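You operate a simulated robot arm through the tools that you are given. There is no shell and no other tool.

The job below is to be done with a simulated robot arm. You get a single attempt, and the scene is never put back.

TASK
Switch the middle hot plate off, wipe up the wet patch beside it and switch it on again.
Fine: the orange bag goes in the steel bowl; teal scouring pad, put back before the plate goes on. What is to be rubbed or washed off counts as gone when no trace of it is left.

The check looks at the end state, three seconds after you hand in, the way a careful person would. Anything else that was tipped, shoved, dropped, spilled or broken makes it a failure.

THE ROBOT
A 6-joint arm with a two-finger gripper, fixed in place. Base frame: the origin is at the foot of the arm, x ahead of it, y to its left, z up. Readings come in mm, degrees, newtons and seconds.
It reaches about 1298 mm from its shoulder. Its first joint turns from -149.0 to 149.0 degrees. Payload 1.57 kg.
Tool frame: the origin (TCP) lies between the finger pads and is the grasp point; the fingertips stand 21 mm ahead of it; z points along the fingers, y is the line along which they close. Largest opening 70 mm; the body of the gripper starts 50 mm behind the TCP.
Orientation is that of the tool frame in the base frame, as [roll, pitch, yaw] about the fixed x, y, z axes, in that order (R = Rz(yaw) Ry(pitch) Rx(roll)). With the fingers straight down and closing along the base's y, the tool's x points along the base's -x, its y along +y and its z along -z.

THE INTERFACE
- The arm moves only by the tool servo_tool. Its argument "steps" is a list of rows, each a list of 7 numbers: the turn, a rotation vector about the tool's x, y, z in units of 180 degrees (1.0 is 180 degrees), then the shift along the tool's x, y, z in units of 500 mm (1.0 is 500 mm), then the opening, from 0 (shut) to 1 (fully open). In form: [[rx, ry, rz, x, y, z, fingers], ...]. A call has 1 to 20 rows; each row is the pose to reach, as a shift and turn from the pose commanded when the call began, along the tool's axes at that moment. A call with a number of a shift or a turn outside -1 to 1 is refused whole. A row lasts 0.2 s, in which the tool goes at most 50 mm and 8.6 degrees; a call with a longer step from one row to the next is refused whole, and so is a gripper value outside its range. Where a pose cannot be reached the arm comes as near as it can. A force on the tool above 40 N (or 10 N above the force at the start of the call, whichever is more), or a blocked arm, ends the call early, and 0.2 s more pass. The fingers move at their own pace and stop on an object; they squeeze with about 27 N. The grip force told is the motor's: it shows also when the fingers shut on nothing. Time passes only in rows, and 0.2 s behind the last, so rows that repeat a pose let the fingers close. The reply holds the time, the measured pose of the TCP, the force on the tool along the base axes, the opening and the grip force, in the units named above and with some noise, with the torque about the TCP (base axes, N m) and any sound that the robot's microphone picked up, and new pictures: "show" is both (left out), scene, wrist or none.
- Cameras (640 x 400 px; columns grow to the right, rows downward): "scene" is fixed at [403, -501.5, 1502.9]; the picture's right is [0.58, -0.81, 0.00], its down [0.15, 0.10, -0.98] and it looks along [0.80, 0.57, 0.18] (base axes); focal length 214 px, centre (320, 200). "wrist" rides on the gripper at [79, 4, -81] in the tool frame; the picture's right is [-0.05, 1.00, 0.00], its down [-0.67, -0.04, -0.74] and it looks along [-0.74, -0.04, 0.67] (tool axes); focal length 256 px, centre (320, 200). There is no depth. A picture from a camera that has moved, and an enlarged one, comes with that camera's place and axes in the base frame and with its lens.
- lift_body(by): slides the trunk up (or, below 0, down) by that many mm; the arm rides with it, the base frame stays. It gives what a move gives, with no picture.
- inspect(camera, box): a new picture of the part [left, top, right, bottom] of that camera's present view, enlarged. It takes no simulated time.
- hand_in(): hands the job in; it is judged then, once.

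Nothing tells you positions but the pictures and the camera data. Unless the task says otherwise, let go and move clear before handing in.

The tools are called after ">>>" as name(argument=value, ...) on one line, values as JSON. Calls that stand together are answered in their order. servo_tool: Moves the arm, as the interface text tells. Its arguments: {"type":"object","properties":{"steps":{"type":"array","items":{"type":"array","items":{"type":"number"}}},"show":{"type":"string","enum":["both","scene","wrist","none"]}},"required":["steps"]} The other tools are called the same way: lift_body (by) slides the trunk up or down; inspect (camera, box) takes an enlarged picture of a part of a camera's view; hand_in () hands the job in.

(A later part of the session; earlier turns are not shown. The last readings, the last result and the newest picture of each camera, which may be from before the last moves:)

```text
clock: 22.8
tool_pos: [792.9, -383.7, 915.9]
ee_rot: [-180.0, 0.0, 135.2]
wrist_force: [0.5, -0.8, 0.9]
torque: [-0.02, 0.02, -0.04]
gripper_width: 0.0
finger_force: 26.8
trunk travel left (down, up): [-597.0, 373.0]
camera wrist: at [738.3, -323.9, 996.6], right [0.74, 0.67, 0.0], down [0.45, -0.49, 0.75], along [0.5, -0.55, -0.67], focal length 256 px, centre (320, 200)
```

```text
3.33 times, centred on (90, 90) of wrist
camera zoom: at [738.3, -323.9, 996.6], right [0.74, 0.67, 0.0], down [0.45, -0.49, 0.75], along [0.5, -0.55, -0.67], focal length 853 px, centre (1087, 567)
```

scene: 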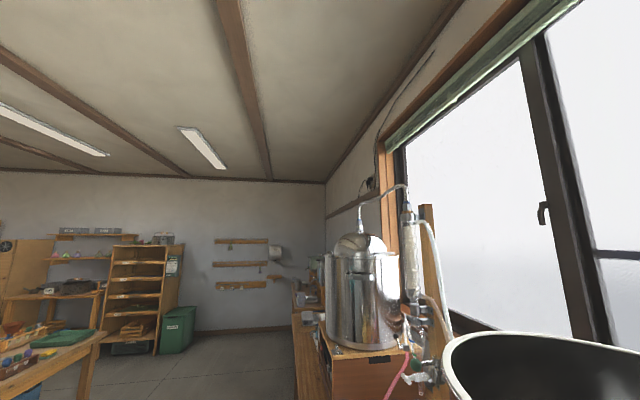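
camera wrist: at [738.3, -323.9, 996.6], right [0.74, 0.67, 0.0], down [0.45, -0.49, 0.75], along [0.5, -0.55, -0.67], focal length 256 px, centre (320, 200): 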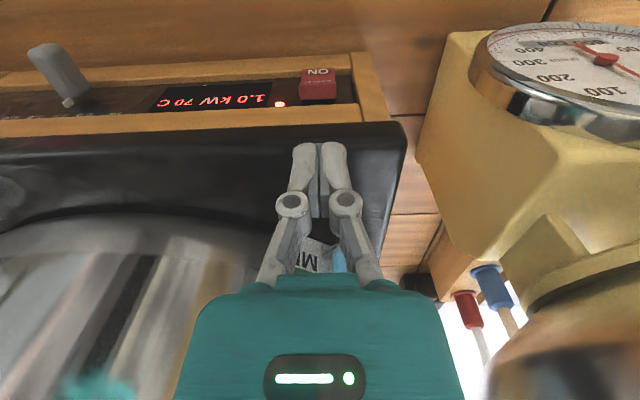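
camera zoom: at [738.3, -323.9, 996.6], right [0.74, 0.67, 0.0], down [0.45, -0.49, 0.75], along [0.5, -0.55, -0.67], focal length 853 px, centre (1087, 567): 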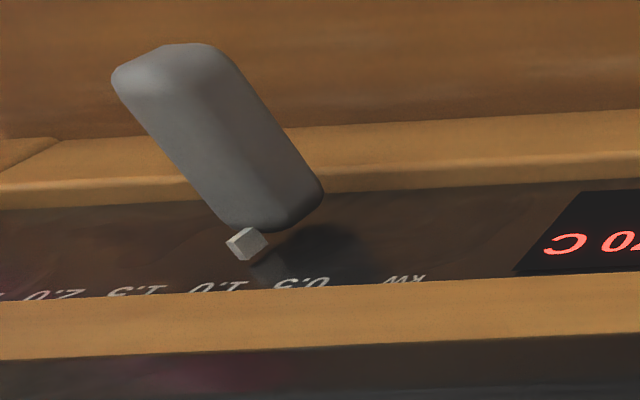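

I had the layout wrong. The panel is a vertical front face, with the OFF half on top (z≈812–831, sticking out to n≈823) and the ON half below (z≈792–811). I need to push it horizontally toward +n, so I'll back off, lower in front of it and check.

>>> servo_tool(steps=[[0, 0, 0, 0.04, -0.002, 0, 0], [0, 0, 0, 0.08, -0.003, 0, 0], [0, 0, 0, 0.08, -0.003, 0, 0]], show="none")

>>> lift_body(by=-72)

>>> servo_tool(steps=[[0, 0, 0, 0, 0, 0, 0]], show="both")

>>> inspect(camera="wrist", box=[240, 100, 400, 200])

```text
clock: 23.6
tool_pos: [763.1, -355.5, 916.5]
ee_rot: [-179.9, 0.2, 135.2]
wrist_force: [-0.1, 0.3, 0.3]
torque: [0.0, 0.01, 0.01]
gripper_width: 0.1
finger_force: 27.1
trunk travel left (down, up): [-597.0, 373.0]
```

```text
clock: 24.7
tool_pos: [762.2, -355.5, 844.8]
ee_rot: [179.9, 0.0, 135.2]
wrist_force: [0.2, 0.7, 0.1]
torque: [0.01, -0.02, -0.01]
gripper_width: 0.0
finger_force: 27.0
trunk travel left (down, up): [-525.0, 445.0]
```

```text
clock: 25.1
tool_pos: [763.5, -354.3, 845.0]
ee_rot: [179.9, -0.1, 135.2]
wrist_force: [-1.1, -1.5, 0.5]
torque: [-0.01, 0.04, 0.01]
gripper_width: 0.1
finger_force: 26.9
trunk travel left (down, up): [-525.0, 445.0]
camera wrist: at [708.8, -296.0, 924.7], right [0.74, 0.67, 0.0], down [0.45, -0.49, 0.75], along [0.5, -0.55, -0.67], focal length 256 px, centre (320, 200)
```

scene: 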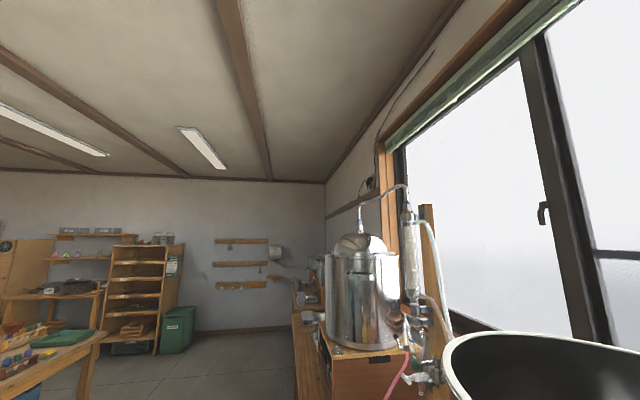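
wrist: 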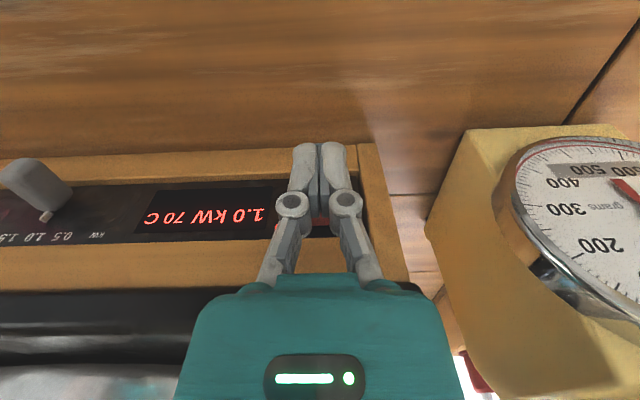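

```text
4.00 times, centred on (320, 150) of wrist
camera zoom: at [708.8, -296.0, 924.7], right [0.74, 0.67, 0.0], down [0.45, -0.49, 0.75], along [0.5, -0.55, -0.67], focal length 1024 px, centre (320, 400)
```

zoom: 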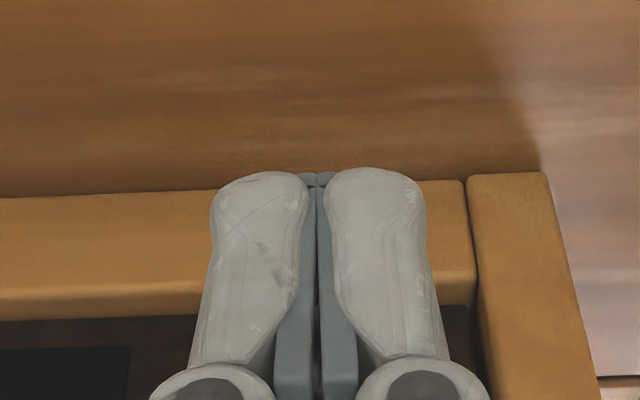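

The finger is in front of the OFF half. I'll push forward slowly, watching force and sound.

>>> servo_tool(steps=[[0, 0, 0, -0.02, 0, 0, 0], [0, 0, 0, -0.036, 0, 0, 0], [0, 0, 0, -0.042, 0, 0, 0], [0, 0, 0, -0.046, 0, 0, 0], [0, 0, 0, -0.05, 0, 0, 0], [0, 0, 0, -0.054, 0, 0, 0], [0, 0, 0, -0.058, 0, 0, 0]], show="wrist")

```text
clock: 26.2
tool_pos: [775.2, -367.6, 842.9]
ee_rot: [-179.8, -0.4, 135.3]
wrist_force: [-2.9, 4.4, -3.4]
torque: [-0.12, -0.17, -0.02]
gripper_width: 0.0
finger_force: 26.5
trunk travel left (down, up): [-525.0, 445.0]
stopped in row 5: the force on the tool passed its limit at 44 N (the readings are from after the stop); the commanded pose is now the measured one
camera wrist: at [721.2, -309.0, 925.5], right [0.74, 0.67, 0.0], down [0.45, -0.5, 0.74], along [0.5, -0.55, -0.67], focal length 256 px, centre (320, 200)
```

wrist: 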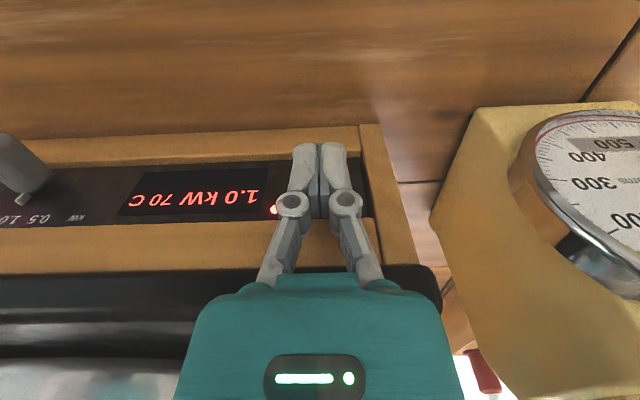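

There was contact at finger face n≈815, but the lamp is still lit. I'll back off and look along the panel from the side to see its true profile.

>>> servo_tool(steps=[[0, 0, 0, 0.06, 0, 0, 0], [0, 0, -0.045, 0.12, -0.02, 0, 0], [0, 0, -0.09, 0.176, -0.04, 0, 0], [0, 0, -0.135, 0.176, -0.07, 0, 0], [0, 0, -0.18, 0.176, -0.1, 0, 0], [0, 0, -0.225, 0.176, -0.13, 0, 0], [0, 0, -0.27, 0.176, -0.16, 0, 0], [0, 0, -0.315, 0.176, -0.18, 0, 0], [0, 0, -0.36, 0.176, -0.2, 0, 0], [0, 0, -0.405, 0.176, -0.22, 0, 0], [0, 0, -0.45, 0.176, -0.24, 0, 0], [0, 0, -0.484, 0.176, -0.24, 0, 0], [0, 0, -0.484, 0.176, -0.24, 0, 0]], show="wrist")

>>> inspect(camera="wrist", box=[110, 90, 270, 190])

```text
clock: 29.0
tool_pos: [628.5, -392.3, 844.1]
ee_rot: [179.7, 0.0, -137.6]
wrist_force: [0.4, -0.2, -0.2]
torque: [0.01, -0.02, 0.0]
gripper_width: 0.2
finger_force: 26.7
trunk travel left (down, up): [-525.0, 445.0]
camera wrist: at [567.2, -442.4, 924.9], right [-0.63, 0.77, 0.01], down [0.52, 0.42, 0.74], along [0.57, 0.47, -0.67], focal length 256 px, centre (320, 200)
```

wrist: 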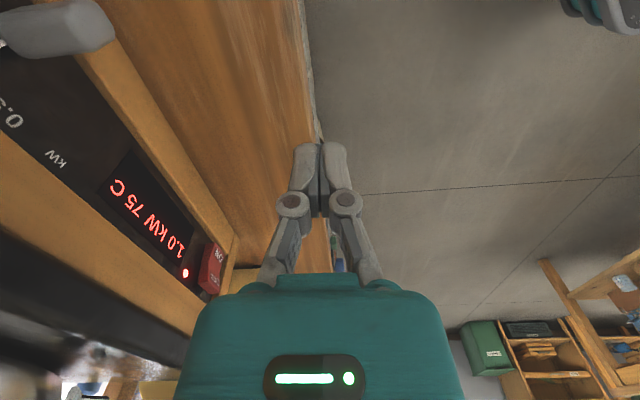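

```text
4.00 times, centred on (190, 140) of wrist
camera zoom: at [567.2, -442.4, 924.9], right [-0.63, 0.77, 0.01], down [0.52, 0.42, 0.74], along [0.57, 0.47, -0.67], focal length 1024 px, centre (840, 440)
```

zoom: 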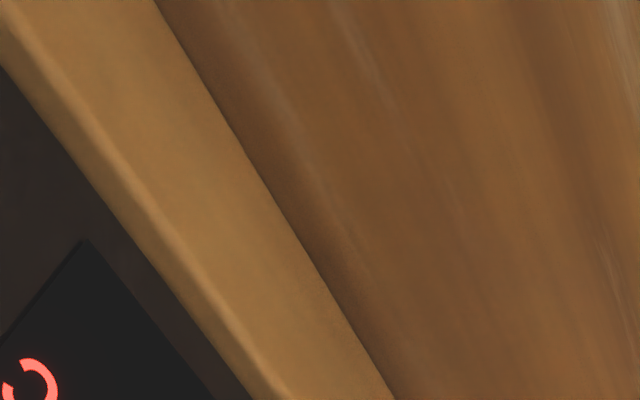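

>>> inspect(camera="wrist", box=[160, 220, 260, 310])

>>> inspect(camera="wrist", box=[0, 0, 240, 150])

```text
4.44 times, centred on (210, 265) of wrist
camera zoom: at [567.2, -442.4, 924.9], right [-0.63, 0.77, 0.01], down [0.52, 0.42, 0.74], along [0.57, 0.47, -0.67], focal length 1138 px, centre (809, -89)
```

zoom: 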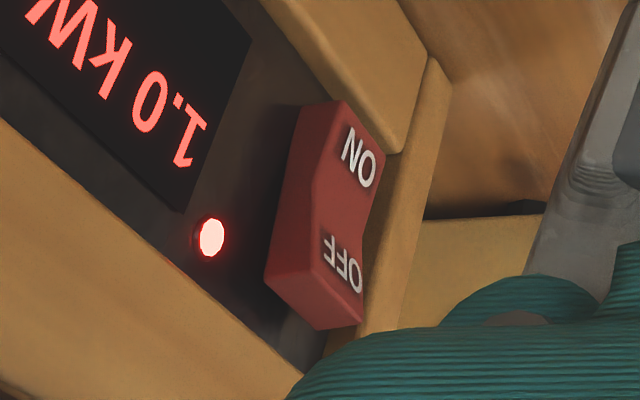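

```text
2.67 times, centred on (120, 75) of wrist
camera zoom: at [567.2, -442.4, 924.9], right [-0.63, 0.77, 0.01], down [0.52, 0.42, 0.74], along [0.57, 0.47, -0.67], focal length 683 px, centre (853, 533)
```

zoom: 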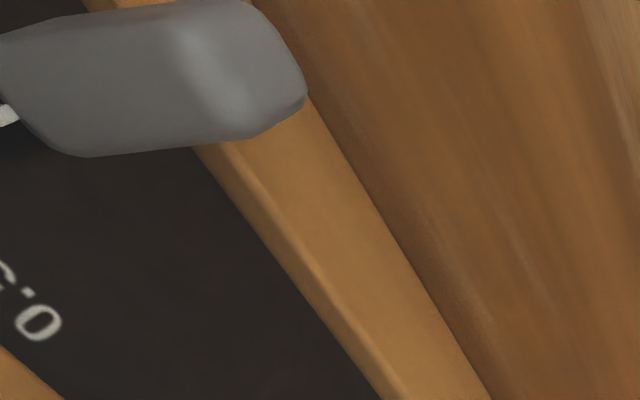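

The panel is a vertical front face with a concave rocker, and the OFF end (top, z≈820–840, n≈820) stands proud. With the tool straight down, the finger probably also hit the rail above it. I'll keep this side view, tilt the tool 45° so the tips lead toward the panel, and press OFF with the tips.

>>> servo_tool(steps=[[0.04, 0, -0.0024, 0, 0, 0, 0], [0.08, 0, -0.005, 0, 0, 0, 0], [0.12, 0, -0.0075, 0, 0, 0, 0], [0.16, 0, -0.01, 0, 0, 0, 0], [0.2, 0, -0.012, 0, 0, 0, 0], [0.24, 0, -0.014, 0, 0, 0, 0], [0.25, 0, -0.0144, 0, 0, 0, 0], [0.25, 0, -0.0144, 0, 0, 0, 0]], show="both")

```text
clock: 30.8
tool_pos: [627.2, -392.4, 898.4]
ee_rot: [-135.2, -1.0, -135.4]
wrist_force: [-0.1, 0.8, 0.6]
torque: [-0.03, 0.01, 0.02]
gripper_width: 0.0
finger_force: 27.7
out of reach, approached as far as the arm can: row 2, 3, 4, 5, 6, 7, 8
trunk travel left (down, up): [-525.0, 445.0]
camera wrist: at [528.5, -403.6, 953.6], right [-0.47, 0.53, -0.7], down [0.13, 0.83, 0.54], along [0.87, 0.16, -0.46], focal length 256 px, centre (320, 200)
```

scene: 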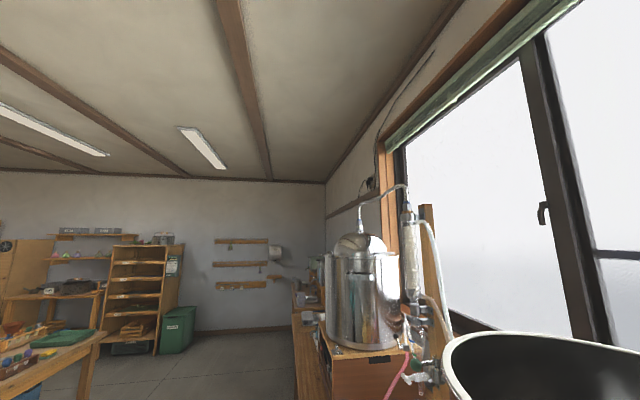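
wrist: 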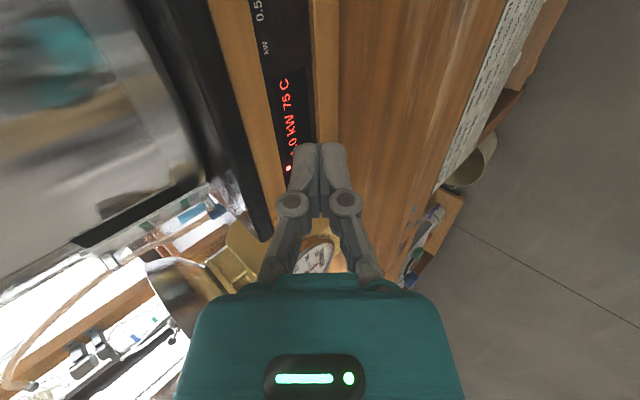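

The tilt works. Now I'll slide across to the rocker, stay back from it, and lower.

>>> servo_tool(steps=[[0, 0, 0, -0.08, -0.02, 0.02, 0], [0, 0, 0, -0.16, -0.04, 0.04, 0], [0, 0, 0, -0.244, -0.062, 0.062, 0], [0, 0, 0, -0.244, -0.062, 0.062, 0]], show="none")

>>> lift_body(by=-56)

>>> servo_tool(steps=[[0, 0, 0, 0, 0, 0, 0]], show="wrist")

>>> inspect(camera="wrist", box=[220, 90, 380, 190])

```text
clock: 31.8
tool_pos: [746.3, -335.4, 897.7]
ee_rot: [-135.4, -1.0, -135.4]
wrist_force: [-0.6, 0.1, -0.9]
torque: [0.02, -0.03, -0.01]
gripper_width: 0.0
finger_force: 26.5
out of reach, approached as far as the arm can: row 2, 3, 4
trunk travel left (down, up): [-525.0, 445.0]
```

```text
clock: 32.7
tool_pos: [745.0, -336.4, 842.2]
ee_rot: [-135.4, -1.0, -135.4]
wrist_force: [0.5, -0.2, 0.6]
torque: [-0.02, -0.01, -0.02]
gripper_width: 0.0
finger_force: 27.1
trunk travel left (down, up): [-469.0, 501.0]
```

```text
clock: 33.1
tool_pos: [746.2, -334.6, 841.5]
ee_rot: [-135.4, -1.0, -135.4]
wrist_force: [-1.1, -0.6, 0.1]
torque: [0.01, 0.0, -0.01]
gripper_width: 0.0
finger_force: 26.4
trunk travel left (down, up): [-469.0, 501.0]
camera wrist: at [646.5, -348.5, 897.5], right [-0.47, 0.53, -0.7], down [0.13, 0.83, 0.54], along [0.87, 0.16, -0.46], focal length 256 px, centre (320, 200)
```

wrist: 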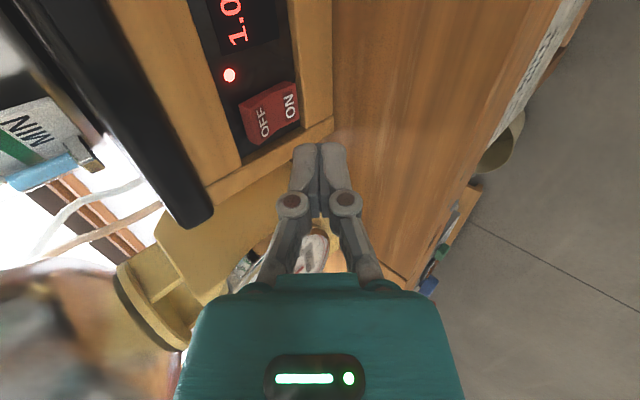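

```text
4.00 times, centred on (300, 140) of wrist
camera zoom: at [646.5, -348.5, 897.5], right [-0.47, 0.53, -0.7], down [0.13, 0.83, 0.54], along [0.87, 0.16, -0.46], focal length 1024 px, centre (400, 440)
```

zoom: 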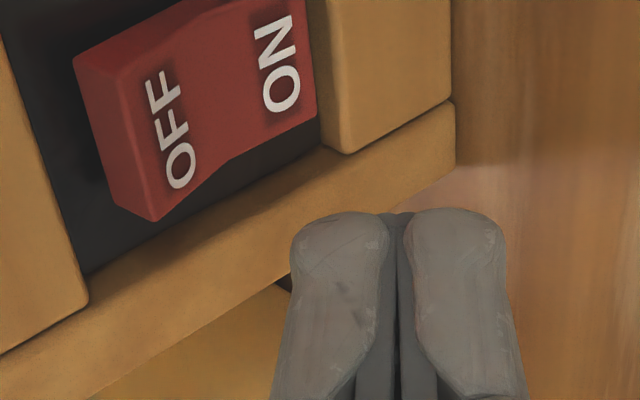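

The rocker is in full view now, with the OFF half centred near u≈286, z≈829. I'll lower 3 mm and press forward with the tips.

>>> lift_body(by=-3)

>>> servo_tool(steps=[[0, 0, 0, 0.008, -0.018, 0.018, 0], [0, 0, 0, 0.008, -0.035, 0.035, 0], [0, 0, 0, 0.008, -0.0396, 0.0396, 0], [0, 0, 0, 0.008, -0.0424, 0.0424, 0], [0, 0, 0, 0.008, -0.0453, 0.0453, 0], [0, 0, 0, 0.008, -0.0481, 0.0481, 0], [0, 0, 0, 0.008, -0.0509, 0.0509, 0], [0, 0, 0, 0.008, -0.0537, 0.0537, 0], [0, 0, 0, 0.008, -0.0566, 0.0566, 0]], show="wrist")

>>> inspect(camera="wrist", box=[220, 90, 380, 190])

```text
clock: 33.6
tool_pos: [744.8, -337.3, 837.8]
ee_rot: [-135.4, -1.0, -135.4]
wrist_force: [0.3, 0.7, -0.4]
torque: [0.03, 0.01, -0.02]
gripper_width: 0.0
finger_force: 27.3
trunk travel left (down, up): [-466.0, 504.0]
```

```text
clock: 35.6
tool_pos: [769.6, -366.5, 839.8]
ee_rot: [-135.4, -1.0, -135.5]
wrist_force: [0.1, 0.3, 0.6]
torque: [0.0, 0.01, -0.01]
gripper_width: 0.1
finger_force: 27.0
trunk travel left (down, up): [-466.0, 504.0]
camera wrist: at [672.1, -379.9, 894.4], right [-0.47, 0.53, -0.7], down [0.13, 0.83, 0.54], along [0.87, 0.16, -0.46], focal length 256 px, centre (320, 200)
```

wrist: 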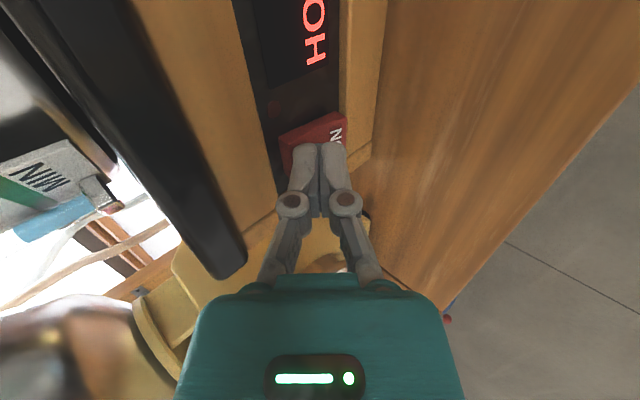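

```text
4.00 times, centred on (300, 140) of wrist
camera zoom: at [672.1, -379.9, 894.4], right [-0.47, 0.53, -0.7], down [0.13, 0.83, 0.54], along [0.87, 0.16, -0.46], focal length 1024 px, centre (400, 440)
```

zoom: 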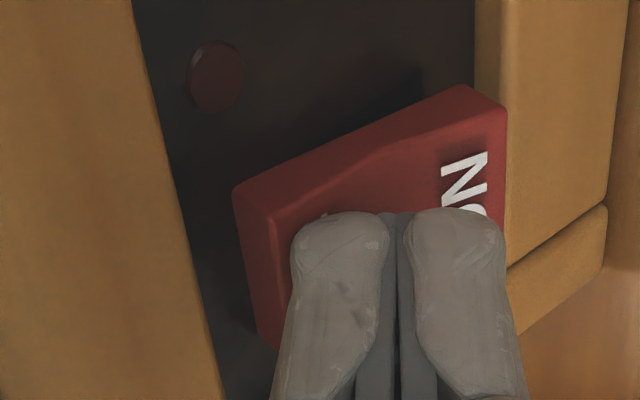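

The rocker flipped: the lamp is out and the display now shows "HOT". Next is the bag, so I'll back off, raise, straighten the tool and move above it.

>>> servo_tool(steps=[[0, 0, 0, 0, 0.03, -0.03, 0], [0, 0, 0, 0, 0.07, -0.07, 0], [0, 0, 0, 0, 0.09, -0.09, 0]], show="wrist")

>>> lift_body(by=200)

>>> servo_tool(steps=[[-0.04, 0, 0, 0, 0, 0, 0.5], [-0.08, 0, 0, 0, 0, 0, 1], [-0.12, 0, 0, 0, 0, 0, 1], [-0.16, 0, 0, 0, 0, 0, 1], [-0.2, 0, 0, 0, 0, 0, 1], [-0.24, 0, 0, 0, 0, 0, 1], [-0.252, 0, 0, 0, 0, 0, 1], [-0.252, 0, 0, 0, 0, 0, 1]], show="none")

```text
clock: 36.5
tool_pos: [726.2, -322.0, 838.7]
ee_rot: [-135.5, -1.0, -135.4]
wrist_force: [-0.8, 0.8, 0.9]
torque: [0.0, 0.02, -0.01]
gripper_width: 0.0
finger_force: 27.1
trunk travel left (down, up): [-466.0, 504.0]
camera wrist: at [627.8, -334.7, 894.4], right [-0.47, 0.54, -0.7], down [0.13, 0.83, 0.54], along [0.87, 0.16, -0.46], focal length 256 px, centre (320, 200)
```

wrist: 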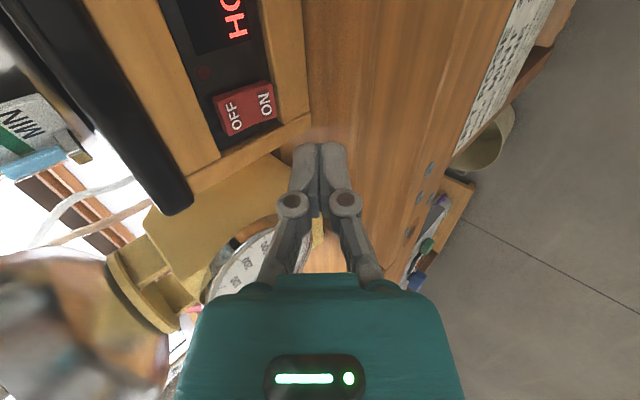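

```text
clock: 38.6
tool_pos: [726.5, -322.8, 1038.1]
ee_rot: [-135.6, -1.0, -135.4]
wrist_force: [-0.3, 1.1, -0.4]
torque: [-0.03, -0.01, -0.02]
gripper_width: 0.0
finger_force: 26.8
trunk travel left (down, up): [-666.0, 304.0]
```

```text
clock: 40.4
tool_pos: [728.0, -324.2, 985.2]
ee_rot: [179.2, -0.9, -135.4]
wrist_force: [-0.3, 0.4, -0.2]
torque: [0.0, 0.01, -0.01]
gripper_width: 69.8
finger_force: 0.0
out of reach, approached as far as the arm can: row 1, 2, 3, 4, 5, 6, 7, 8
trunk travel left (down, up): [-666.0, 304.0]
```

>>> servo_tool(steps=[[0.0044, -0.005, -0.0022, 0.08, 0, 0, 1], [0.0044, -0.005, -0.0022, 0.17, 0, 0, 1], [0.0044, -0.005, -0.0022, 0.26, 0, 0, 1], [0.0044, -0.005, -0.0022, 0.35, 0, 0, 1], [0.0044, -0.005, -0.0022, 0.44, 0, 0, 1], [0.0044, -0.005, -0.0022, 0.53, 0, 0, 1], [0.0044, -0.005, -0.0022, 0.62, 0, 0, 1], [0.0044, -0.005, -0.0022, 0.71, 0, 0, 1], [0.0044, -0.005, -0.0022, 0.8, 0, 0, 1], [0.0044, -0.005, -0.0022, 0.89, 0, 0, 1], [0.0044, -0.005, -0.0022, 0.98, -0.02, 0, 1], [0.0044, -0.005, -0.0022, 1.0, -0.08, 0, 1], [0.0044, -0.005, -0.0022, 1.0, -0.112, 0, 1]], show="none")

>>> servo_tool(steps=[[0, 0, 0, 0.06, 0, 0, 1], [0, 0, 0, 0.1, 0, 0, 1]], show="wrist")

>>> inspect(camera="wrist", box=[200, 50, 440, 200])

```text
clock: 43.2
tool_pos: [411.1, -714.2, 984.7]
ee_rot: [179.9, -0.1, -135.1]
wrist_force: [0.6, 0.3, -1.4]
torque: [0.0, -0.05, 0.0]
gripper_width: 70.2
finger_force: 0.1
out of reach, approached as far as the arm can: row 5, 7, 8, 9, 10, 11, 12, 13
trunk travel left (down, up): [-666.0, 304.0]
```

```text
clock: 43.8
tool_pos: [375.0, -750.6, 984.9]
ee_rot: [-180.0, -0.1, -135.0]
wrist_force: [0.3, -0.1, 0.4]
torque: [-0.05, 0.01, 0.02]
gripper_width: 70.0
finger_force: 0.1
trunk travel left (down, up): [-666.0, 304.0]
camera wrist: at [315.6, -803.0, 1065.9], right [-0.67, 0.74, 0.0], down [0.5, 0.45, 0.74], along [0.55, 0.5, -0.67], focal length 256 px, centre (320, 200)
```

wrist: 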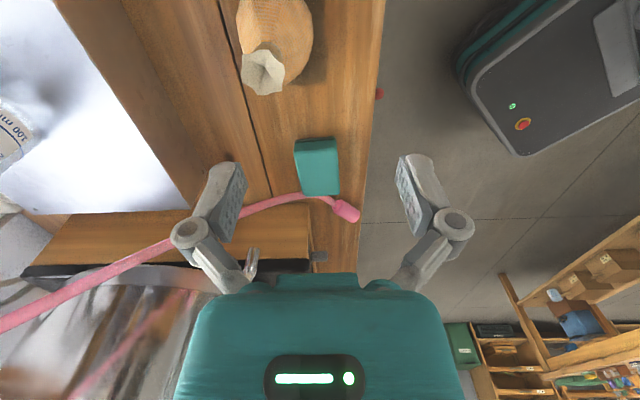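

```text
2.67 times, centred on (320, 125) of wrist
camera zoom: at [315.6, -803.0, 1065.9], right [-0.67, 0.74, 0.0], down [0.5, 0.45, 0.74], along [0.55, 0.5, -0.67], focal length 683 px, centre (320, 400)
```

zoom: 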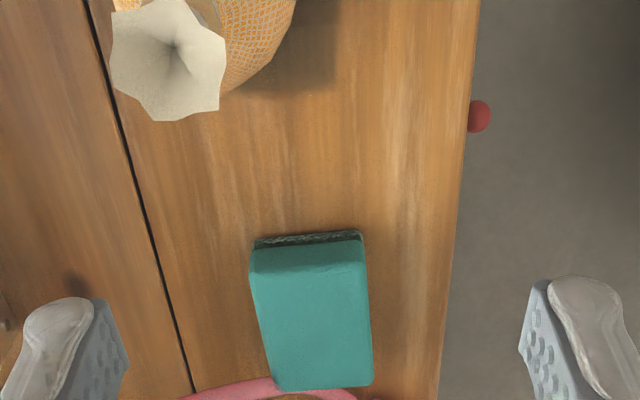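

The bag's neck is at u≈-265, n≈838, with its top at z≈858. I'll centre over it and descend partway to check.

>>> servo_tool(steps=[[0, 0, 0, 0, -0.043, 0, 1], [0, 0, 0, 0, -0.085, 0, 1], [0, 0, 0, 0, -0.085, 0, 1]], show="none")

>>> lift_body(by=-80)

>>> servo_tool(steps=[[0, 0, 0, 0, 0, 0, 1]], show="wrist")

>>> inspect(camera="wrist", box=[220, 40, 420, 200])

```text
clock: 44.6
tool_pos: [404.4, -779.6, 985.1]
ee_rot: [180.0, -0.1, -135.1]
wrist_force: [0.0, -0.3, 0.0]
torque: [0.02, 0.02, -0.01]
gripper_width: 70.1
finger_force: 0.1
trunk travel left (down, up): [-666.0, 304.0]
```

```text
clock: 45.8
tool_pos: [405.8, -777.7, 905.6]
ee_rot: [-180.0, -0.1, -135.1]
wrist_force: [-0.4, -0.2, 0.1]
torque: [0.01, -0.01, 0.03]
gripper_width: 69.9
finger_force: 0.0
trunk travel left (down, up): [-586.0, 384.0]
```

```text
clock: 46.2
tool_pos: [404.5, -778.8, 905.7]
ee_rot: [180.0, -0.1, -135.0]
wrist_force: [0.6, -0.2, 0.5]
torque: [-0.01, -0.01, -0.01]
gripper_width: 70.0
finger_force: 0.0
trunk travel left (down, up): [-586.0, 384.0]
camera wrist: at [345.0, -832.3, 986.0], right [-0.67, 0.74, 0.0], down [0.5, 0.45, 0.74], along [0.55, 0.5, -0.67], focal length 256 px, centre (320, 200)
```

wrist: 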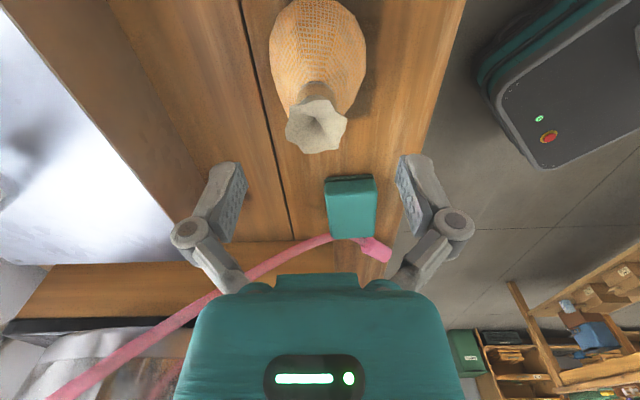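

```text
2.50 times, centred on (320, 120) of wrist
camera zoom: at [345.0, -832.3, 986.0], right [-0.67, 0.74, 0.0], down [0.5, 0.45, 0.74], along [0.55, 0.5, -0.67], focal length 640 px, centre (320, 400)
```

zoom: 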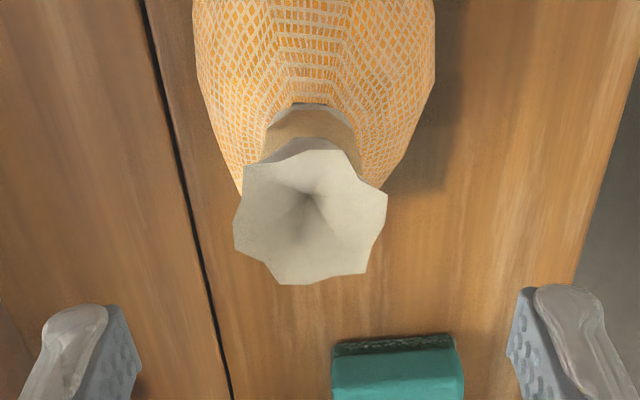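

The neck is centred between the fingers. I'll descend and close on it.

>>> lift_body(by=-57)

>>> servo_tool(steps=[[0, 0, 0, 0, -0.002, 0, 1], [0, 0, 0, 0, -0.002, 0, 0.5], [0, 0, 0, 0, -0.002, 0, 0], [0, 0, 0, 0, -0.002, 0, 0], [0, 0, 0, 0, -0.002, 0, 0], [0, 0, 0, 0, -0.002, 0, 0], [0, 0, 0, 0, -0.002, 0, 0]], show="wrist")

```text
clock: 47.2
tool_pos: [404.7, -779.8, 847.7]
ee_rot: [179.9, -0.1, -135.0]
wrist_force: [-0.8, 0.3, -0.4]
torque: [0.01, 0.0, 0.03]
gripper_width: 70.2
finger_force: 0.1
trunk travel left (down, up): [-529.0, 441.0]
```

```text
clock: 48.8
tool_pos: [406.7, -780.5, 847.9]
ee_rot: [-180.0, -0.2, -134.9]
wrist_force: [2.0, -1.2, 3.0]
torque: [0.02, -0.03, -0.04]
gripper_width: 21.9
finger_force: 27.0
trunk travel left (down, up): [-529.0, 441.0]
camera wrist: at [346.2, -832.9, 929.1], right [-0.67, 0.74, 0.0], down [0.5, 0.45, 0.74], along [0.55, 0.5, -0.67], focal length 256 px, centre (320, 200)
```

wrist: 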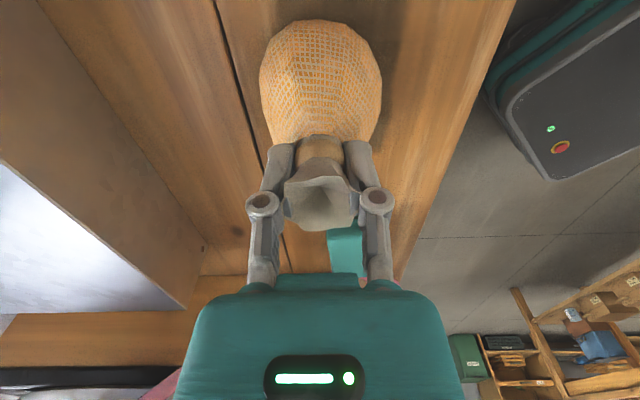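

The neck is gripped (21.9 mm). I'll lift the bag and view the wet patch underneath.

>>> lift_body(by=40)

>>> lift_body(by=245)

>>> servo_tool(steps=[[0, 0, 0, 0, 0, 0, 0]], show="both")

>>> inspect(camera="wrist", box=[200, 0, 440, 200])

```text
clock: 49.6
tool_pos: [405.5, -779.7, 887.4]
ee_rot: [180.0, -0.1, -135.0]
wrist_force: [0.1, -0.3, -1.4]
torque: [-0.01, 0.0, 0.01]
gripper_width: 21.7
finger_force: 27.1
trunk travel left (down, up): [-569.0, 401.0]
```

```text
clock: 52.1
tool_pos: [405.2, -779.6, 1132.5]
ee_rot: [180.0, -0.2, -135.0]
wrist_force: [-0.3, -1.4, -1.5]
torque: [0.02, 0.0, 0.01]
gripper_width: 21.7
finger_force: 26.7
trunk travel left (down, up): [-814.0, 156.0]
```

```text
clock: 52.5
tool_pos: [406.1, -781.6, 1132.9]
ee_rot: [179.9, -0.1, -135.0]
wrist_force: [0.0, 0.1, -1.2]
torque: [-0.01, -0.03, 0.0]
gripper_width: 21.5
finger_force: 27.1
trunk travel left (down, up): [-814.0, 156.0]
camera wrist: at [346.3, -833.2, 1213.8], right [-0.67, 0.74, 0.0], down [0.5, 0.45, 0.74], along [0.55, 0.5, -0.67], focal length 256 px, centre (320, 200)
```

scene: 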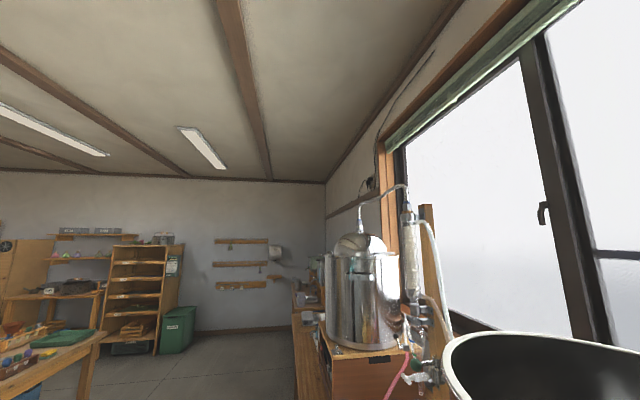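
wrist: 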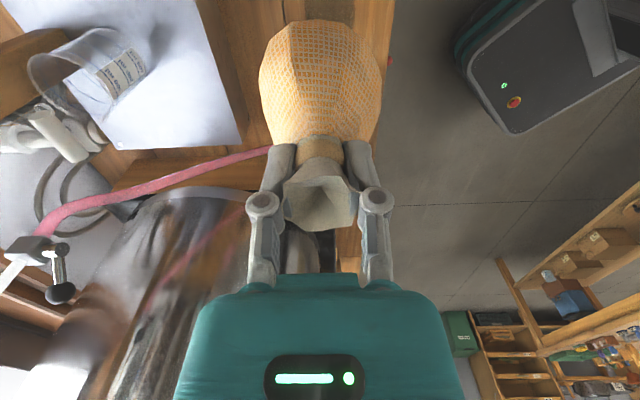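

```text
2.00 times, centred on (320, 100) of wrist
camera zoom: at [346.3, -833.2, 1213.8], right [-0.67, 0.74, 0.0], down [0.5, 0.45, 0.74], along [0.55, 0.5, -0.67], focal length 512 px, centre (320, 400)
```

zoom: 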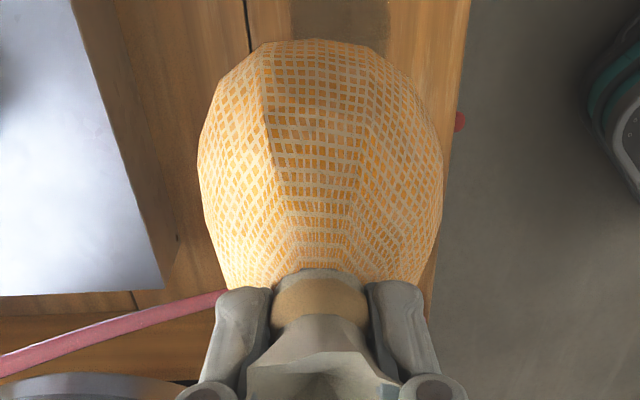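

The bag is held and a dark wet patch shows beneath it. Now I'll carry it clear in front of the bench, over to the bowl side.

>>> servo_tool(steps=[[0, 0, 0, 0, 0.08, 0, 0], [0, 0, 0, 0, 0.16, 0, 0], [0, 0, 0, -0.02, 0.236, 0, 0], [0, 0, 0, -0.1, 0.236, 0, 0], [0, 0, 0, -0.19, 0.236, 0, 0], [0, 0, 0, -0.28, 0.236, 0, 0], [0, 0, 0, -0.37, 0.236, 0, 0], [0, 0, 0, -0.46, 0.236, 0, 0], [0, 0, 0, -0.55, 0.236, 0, 0], [0, 0, 0, -0.64, 0.236, 0, 0], [0, 0, 0, -0.73, 0.236, 0, 0], [0, 0, 0, -0.82, 0.236, 0, 0], [0, 0, 0, -0.91, 0.236, 0, 0], [0, 0, 0, -0.98, 0.236, 0, 0]], show="none")

>>> servo_tool(steps=[[0, 0, 0, -0.09, 0, 0, 0], [0, 0, 0, -0.18, 0, 0, 0], [0, 0, 0, -0.26, 0, 0, 0], [0, 0, 0, -0.26, 0, 0, 0]], show="both")

```text
clock: 55.5
tool_pos: [669.1, -351.2, 1132.7]
ee_rot: [-180.0, -0.1, -135.0]
wrist_force: [0.6, 0.1, -2.3]
torque: [-0.01, -0.01, 0.0]
gripper_width: 21.3
finger_force: 26.9
trunk travel left (down, up): [-814.0, 156.0]
```

```text
clock: 56.5
tool_pos: [763.4, -257.8, 1131.9]
ee_rot: [-180.0, -0.1, -135.0]
wrist_force: [1.1, 0.0, -2.9]
torque: [-0.02, 0.04, -0.02]
gripper_width: 21.9
finger_force: 26.8
trunk travel left (down, up): [-814.0, 156.0]
camera wrist: at [703.2, -311.5, 1213.9], right [-0.67, 0.74, 0.0], down [0.5, 0.45, 0.74], along [0.55, 0.5, -0.67], focal length 256 px, centre (320, 200)
```

scene: 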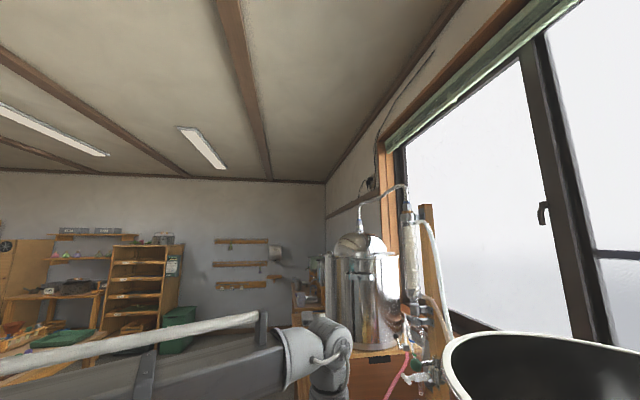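
wrist: 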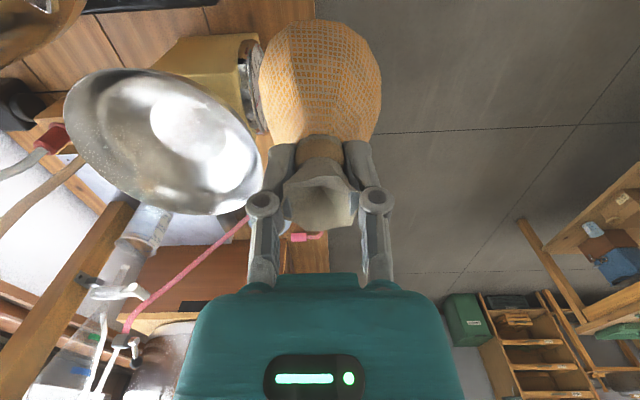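

I'm beside the bowl now. Its rim centre is about u≈440, n≈873, z≈1002, with a diameter of about 180. I'll move the bag over it.

>>> servo_tool(steps=[[0, 0, 0, -0.08, 0, 0, 0], [0, 0, 0, -0.165, 0, 0, 0], [0, 0, 0, -0.165, -0.075, 0, 0], [0, 0, 0, -0.165, -0.15, 0, 0], [0, 0, 0, -0.165, -0.225, 0, 0], [0, 0, 0, -0.165, -0.3, 0, 0], [0, 0, 0, -0.165, -0.3, 0, 0]], show="both")

>>> inspect(camera="wrist", box=[160, 0, 480, 200])

```text
clock: 58.1
tool_pos: [925.1, -304.7, 1132.2]
ee_rot: [-180.0, 0.0, -135.0]
wrist_force: [0.4, 0.0, -1.7]
torque: [0.02, 0.01, 0.01]
gripper_width: 21.5
finger_force: 27.3
trunk travel left (down, up): [-814.0, 156.0]
camera wrist: at [866.2, -357.7, 1213.9], right [-0.67, 0.74, 0.0], down [0.5, 0.45, 0.74], along [0.55, 0.5, -0.67], focal length 256 px, centre (320, 200)
```

scene: 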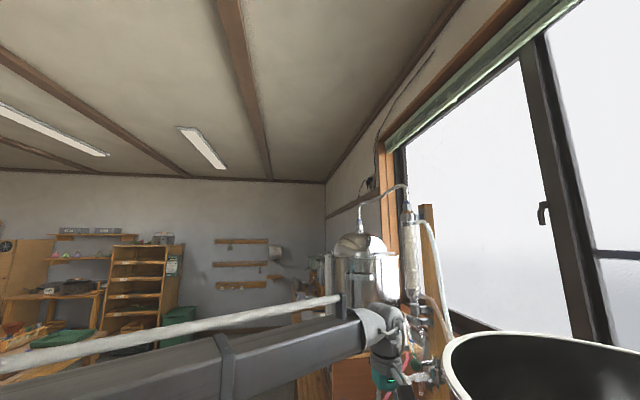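
wrist: 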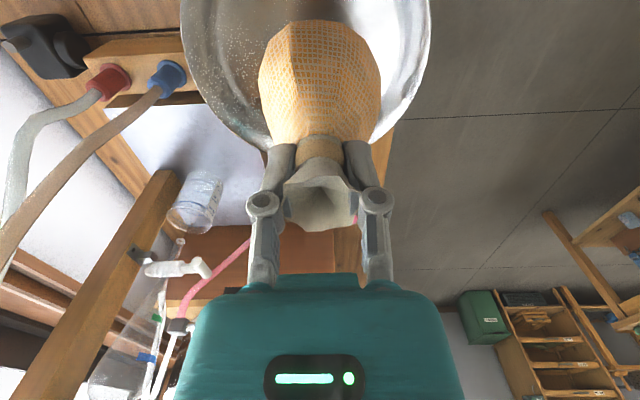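

```text
2.00 times, centred on (320, 100) of wrist
camera zoom: at [866.2, -357.7, 1213.9], right [-0.67, 0.74, 0.0], down [0.5, 0.45, 0.74], along [0.55, 0.5, -0.67], focal length 512 px, centre (320, 400)
```

zoom: 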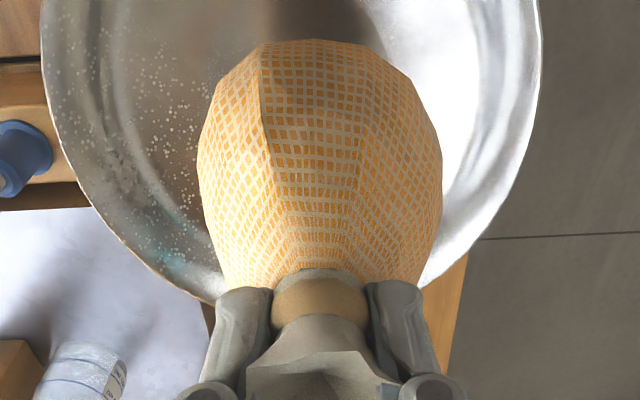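

The bag is over the bowl. I'll make a slight centring adjustment and then lower gradually.

>>> servo_tool(steps=[[0, 0, 0, 0.008, -0.014, 0, 0], [0, 0, 0, 0.008, -0.014, 0, 0]], show="none")

>>> lift_body(by=-70)

>>> lift_body(by=-12)

>>> servo_tool(steps=[[0, 0, 0, 0, 0, 0, 0]], show="wrist")

```text
clock: 58.7
tool_pos: [927.4, -313.0, 1132.8]
ee_rot: [-179.9, -0.1, -135.0]
wrist_force: [0.5, -0.2, -2.0]
torque: [0.0, -0.01, -0.01]
gripper_width: 21.5
finger_force: 26.6
trunk travel left (down, up): [-814.0, 156.0]
```

```text
clock: 59.8
tool_pos: [928.2, -313.3, 1062.4]
ee_rot: [179.9, 0.0, -134.9]
wrist_force: [0.7, -0.4, -1.6]
torque: [-0.02, -0.03, 0.0]
gripper_width: 21.6
finger_force: 26.8
trunk travel left (down, up): [-744.0, 226.0]
```

```text
clock: 60.4
tool_pos: [928.8, -312.2, 1051.4]
ee_rot: [-180.0, -0.1, -135.0]
wrist_force: [-0.4, -0.7, -2.0]
torque: [0.01, -0.01, -0.01]
gripper_width: 21.4
finger_force: 27.1
trunk travel left (down, up): [-732.0, 238.0]
```

```text
clock: 60.8
tool_pos: [928.3, -312.7, 1051.3]
ee_rot: [180.0, -0.1, -135.1]
wrist_force: [-0.9, 0.2, -2.1]
torque: [0.01, -0.01, 0.02]
gripper_width: 21.4
finger_force: 27.3
trunk travel left (down, up): [-732.0, 238.0]
camera wrist: at [868.4, -365.9, 1131.7], right [-0.67, 0.74, 0.0], down [0.5, 0.45, 0.74], along [0.55, 0.5, -0.67], focal length 256 px, centre (320, 200)
```

wrist: 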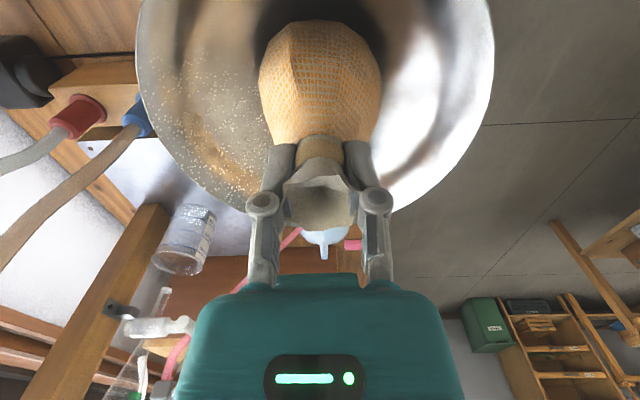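

>>> lift_body(by=-8)

>>> lift_body(by=-6)

>>> lift_body(by=-5)

```text
clock: 61.4
tool_pos: [927.9, -313.0, 1043.4]
ee_rot: [180.0, -0.1, -135.0]
wrist_force: [0.3, 0.5, -2.7]
torque: [-0.02, 0.04, 0.01]
gripper_width: 21.4
finger_force: 27.3
trunk travel left (down, up): [-724.0, 246.0]
```

```text
clock: 61.9
tool_pos: [927.9, -312.9, 1037.3]
ee_rot: [180.0, 0.0, -135.1]
wrist_force: [-0.3, -0.4, 1.3]
torque: [0.04, -0.02, -0.04]
gripper_width: 21.7
finger_force: 26.8
trunk travel left (down, up): [-718.0, 252.0]
```

```text
clock: 62.5
tool_pos: [928.1, -313.4, 1032.4]
ee_rot: [180.0, -0.1, -135.1]
wrist_force: [2.1, -0.6, 4.4]
torque: [0.05, -0.02, -0.06]
gripper_width: 21.6
finger_force: 27.4
trunk travel left (down, up): [-713.0, 257.0]
```

The bag rests in the bowl. I'll ease up slightly, open, and lift away.

>>> lift_body(by=4)

>>> servo_tool(steps=[[0, 0, 0, 0, 0, 0, 0.3], [0, 0, 0, 0, 0, 0, 0.6], [0, 0, 0, 0, 0, 0, 1], [0, 0, 0, 0, 0, 0, 1], [0, 0, 0, 0, 0, 0, 1], [0, 0, 0, 0, 0, 0, 1]], show="none")

>>> lift_body(by=110)

>>> servo_tool(steps=[[0, 0, 0, 0, 0, 0, 1]], show="wrist")

```text
clock: 63.0
tool_pos: [927.3, -311.9, 1036.1]
ee_rot: [180.0, -0.2, -135.0]
wrist_force: [1.0, -0.5, 1.7]
torque: [0.06, -0.04, -0.01]
gripper_width: 21.7
finger_force: 26.9
trunk travel left (down, up): [-717.0, 253.0]
```

```text
clock: 64.4
tool_pos: [927.9, -313.7, 1036.0]
ee_rot: [-179.9, -0.1, -135.0]
wrist_force: [-0.8, -0.1, 0.2]
torque: [-0.02, 0.0, -0.02]
gripper_width: 70.0
finger_force: 0.1
trunk travel left (down, up): [-717.0, 253.0]
```

```text
clock: 65.8
tool_pos: [927.2, -313.1, 1145.2]
ee_rot: [180.0, -0.2, -135.0]
wrist_force: [-0.6, -0.9, -0.2]
torque: [-0.03, 0.02, 0.01]
gripper_width: 69.9
finger_force: 0.0
trunk travel left (down, up): [-827.0, 143.0]
```

```text
clock: 66.2
tool_pos: [928.5, -313.9, 1146.4]
ee_rot: [-179.9, -0.2, -135.1]
wrist_force: [-0.4, -0.2, 0.1]
torque: [0.02, -0.01, -0.01]
gripper_width: 70.1
finger_force: 0.0
trunk travel left (down, up): [-827.0, 143.0]
camera wrist: at [868.2, -365.9, 1226.8], right [-0.67, 0.74, 0.0], down [0.5, 0.45, 0.74], along [0.55, 0.5, -0.67], focal length 256 px, centre (320, 200)
```

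wrist: 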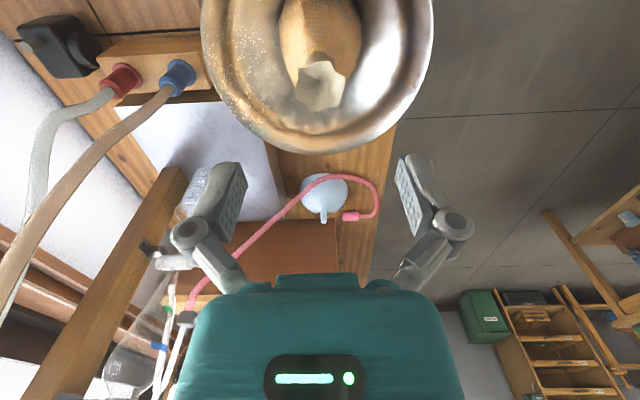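

The bag sits in the bowl. Now I'll go back to the teal pad.

>>> servo_tool(steps=[[0, 0, 0, 0, 0.08, 0, 1], [0, 0, 0, 0, 0.16, 0, 1], [0, 0, 0, 0, 0.24, 0, 1], [0, 0, 0, 0.04, 0.3, 0, 1], [0, 0, 0, 0.13, 0.3, 0, 1], [0, 0, 0, 0.22, 0.3, 0, 1], [0, 0, 0, 0.31, 0.3, 0, 1], [0, 0, 0, 0.4, 0.3, 0, 1], [0, 0, 0, 0.49, 0.3, 0, 1], [0, 0, 0, 0.58, 0.3, 0, 1], [0, 0, 0, 0.67, 0.3, 0, 1], [0, 0, 0, 0.76, 0.28, 0, 1], [0, 0, 0, 0.85, 0.25, 0, 1], [0, 0, 0, 0.94, 0.2, 0, 1], [0, 0, 0, 1.0, 0.16, 0, 1], [0, 0, 0, 1.0, 0.16, 0, 1]], show="none")

>>> lift_body(by=-190)

>>> servo_tool(steps=[[0, 0, 0, 0.05, 0, 0, 1], [0, 0, 0, 0.05, 0, 0, 1]], show="wrist")

>>> inspect(camera="wrist", box=[220, 30, 440, 180])

```text
refused: row 14 steps farther than a row can; nothing moved
```

```text
clock: 67.9
tool_pos: [927.2, -312.8, 982.2]
ee_rot: [-179.6, 0.0, -135.0]
wrist_force: [7.2, -0.7, 41.7]
torque: [0.03, 0.35, 0.03]
gripper_width: 69.9
finger_force: 0.0
trunk travel left (down, up): [-658.0, 312.0]
stopped: the force on the tool passed its limit at 147 N (the readings are from after the stop); the commanded pose is now the measured one
```

```text
clock: 68.2
tool_pos: [928.0, -314.9, 981.2]
ee_rot: [-179.5, 0.2, -134.9]
wrist_force: [10.8, 5.3, 47.2]
torque: [-0.18, 0.54, -0.02]
gripper_width: 70.0
finger_force: 0.0
trunk travel left (down, up): [-658.0, 312.0]
stopped in row 1: the force on the tool passed its limit at 58 N (the readings are from after the stop); the commanded pose is now the measured one
camera wrist: at [865.8, -366.7, 1061.4], right [-0.67, 0.74, -0.01], down [0.49, 0.45, 0.75], along [0.56, 0.5, -0.66], focal length 256 px, centre (320, 200)
```

wrist: 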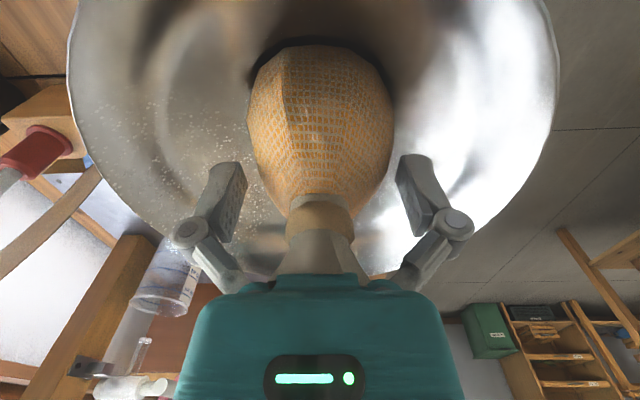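

```text
2.67 times, centred on (330, 105) of wrist
camera zoom: at [865.8, -366.7, 1061.4], right [-0.67, 0.74, -0.01], down [0.49, 0.45, 0.75], along [0.56, 0.5, -0.66], focal length 683 px, centre (293, 453)
```

zoom: 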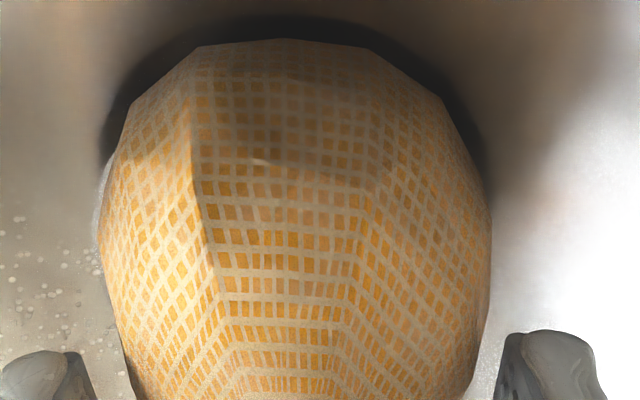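

My mistake: the sideways move was refused, so the trunk lowered onto the bowl. I'll raise straight up right away and check the state. I won't chain a lift after a move that could fail again.

>>> lift_body(by=165)

>>> servo_tool(steps=[[0, 0, 0, 0, 0, 0, 1]], show="both")

>>> inspect(camera="wrist", box=[180, 0, 460, 175])

```text
clock: 70.1
tool_pos: [928.0, -317.3, 1141.9]
ee_rot: [-179.7, 0.1, -134.9]
wrist_force: [0.8, -0.1, 0.5]
torque: [0.01, -0.04, 0.03]
gripper_width: 70.1
finger_force: 0.0
trunk travel left (down, up): [-823.0, 147.0]
```

```text
clock: 70.5
tool_pos: [928.3, -317.3, 1142.6]
ee_rot: [-179.8, 0.1, -134.8]
wrist_force: [0.4, -0.7, -0.4]
torque: [0.03, -0.03, 0.0]
gripper_width: 70.0
finger_force: 0.2
trunk travel left (down, up): [-823.0, 147.0]
camera wrist: at [867.7, -369.3, 1222.5], right [-0.67, 0.74, 0.0], down [0.49, 0.45, 0.75], along [0.56, 0.5, -0.67], focal length 256 px, centre (320, 200)
```

scene: 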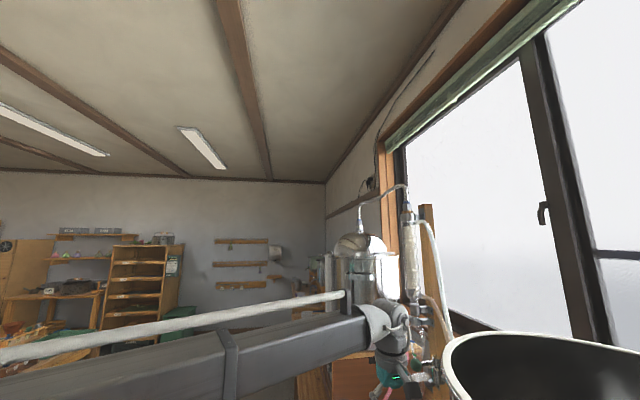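
wrist: 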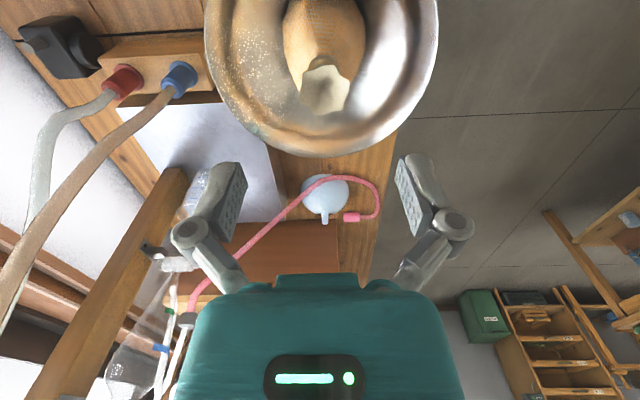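

```text
2.29 times, centred on (320, 88) of wrist
camera zoom: at [867.7, -369.3, 1222.5], right [-0.67, 0.74, 0.0], down [0.49, 0.45, 0.75], along [0.56, 0.5, -0.67], focal length 585 px, centre (320, 457)
```

zoom: 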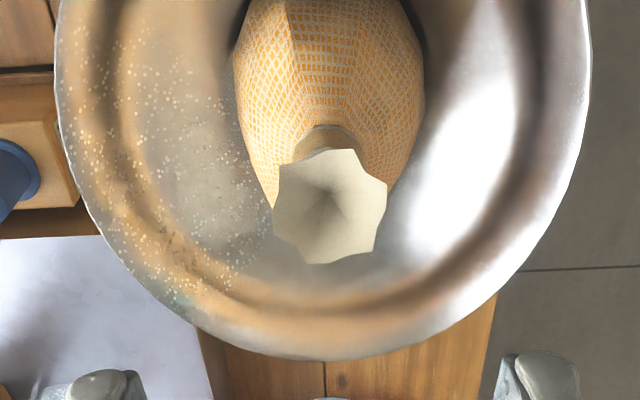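

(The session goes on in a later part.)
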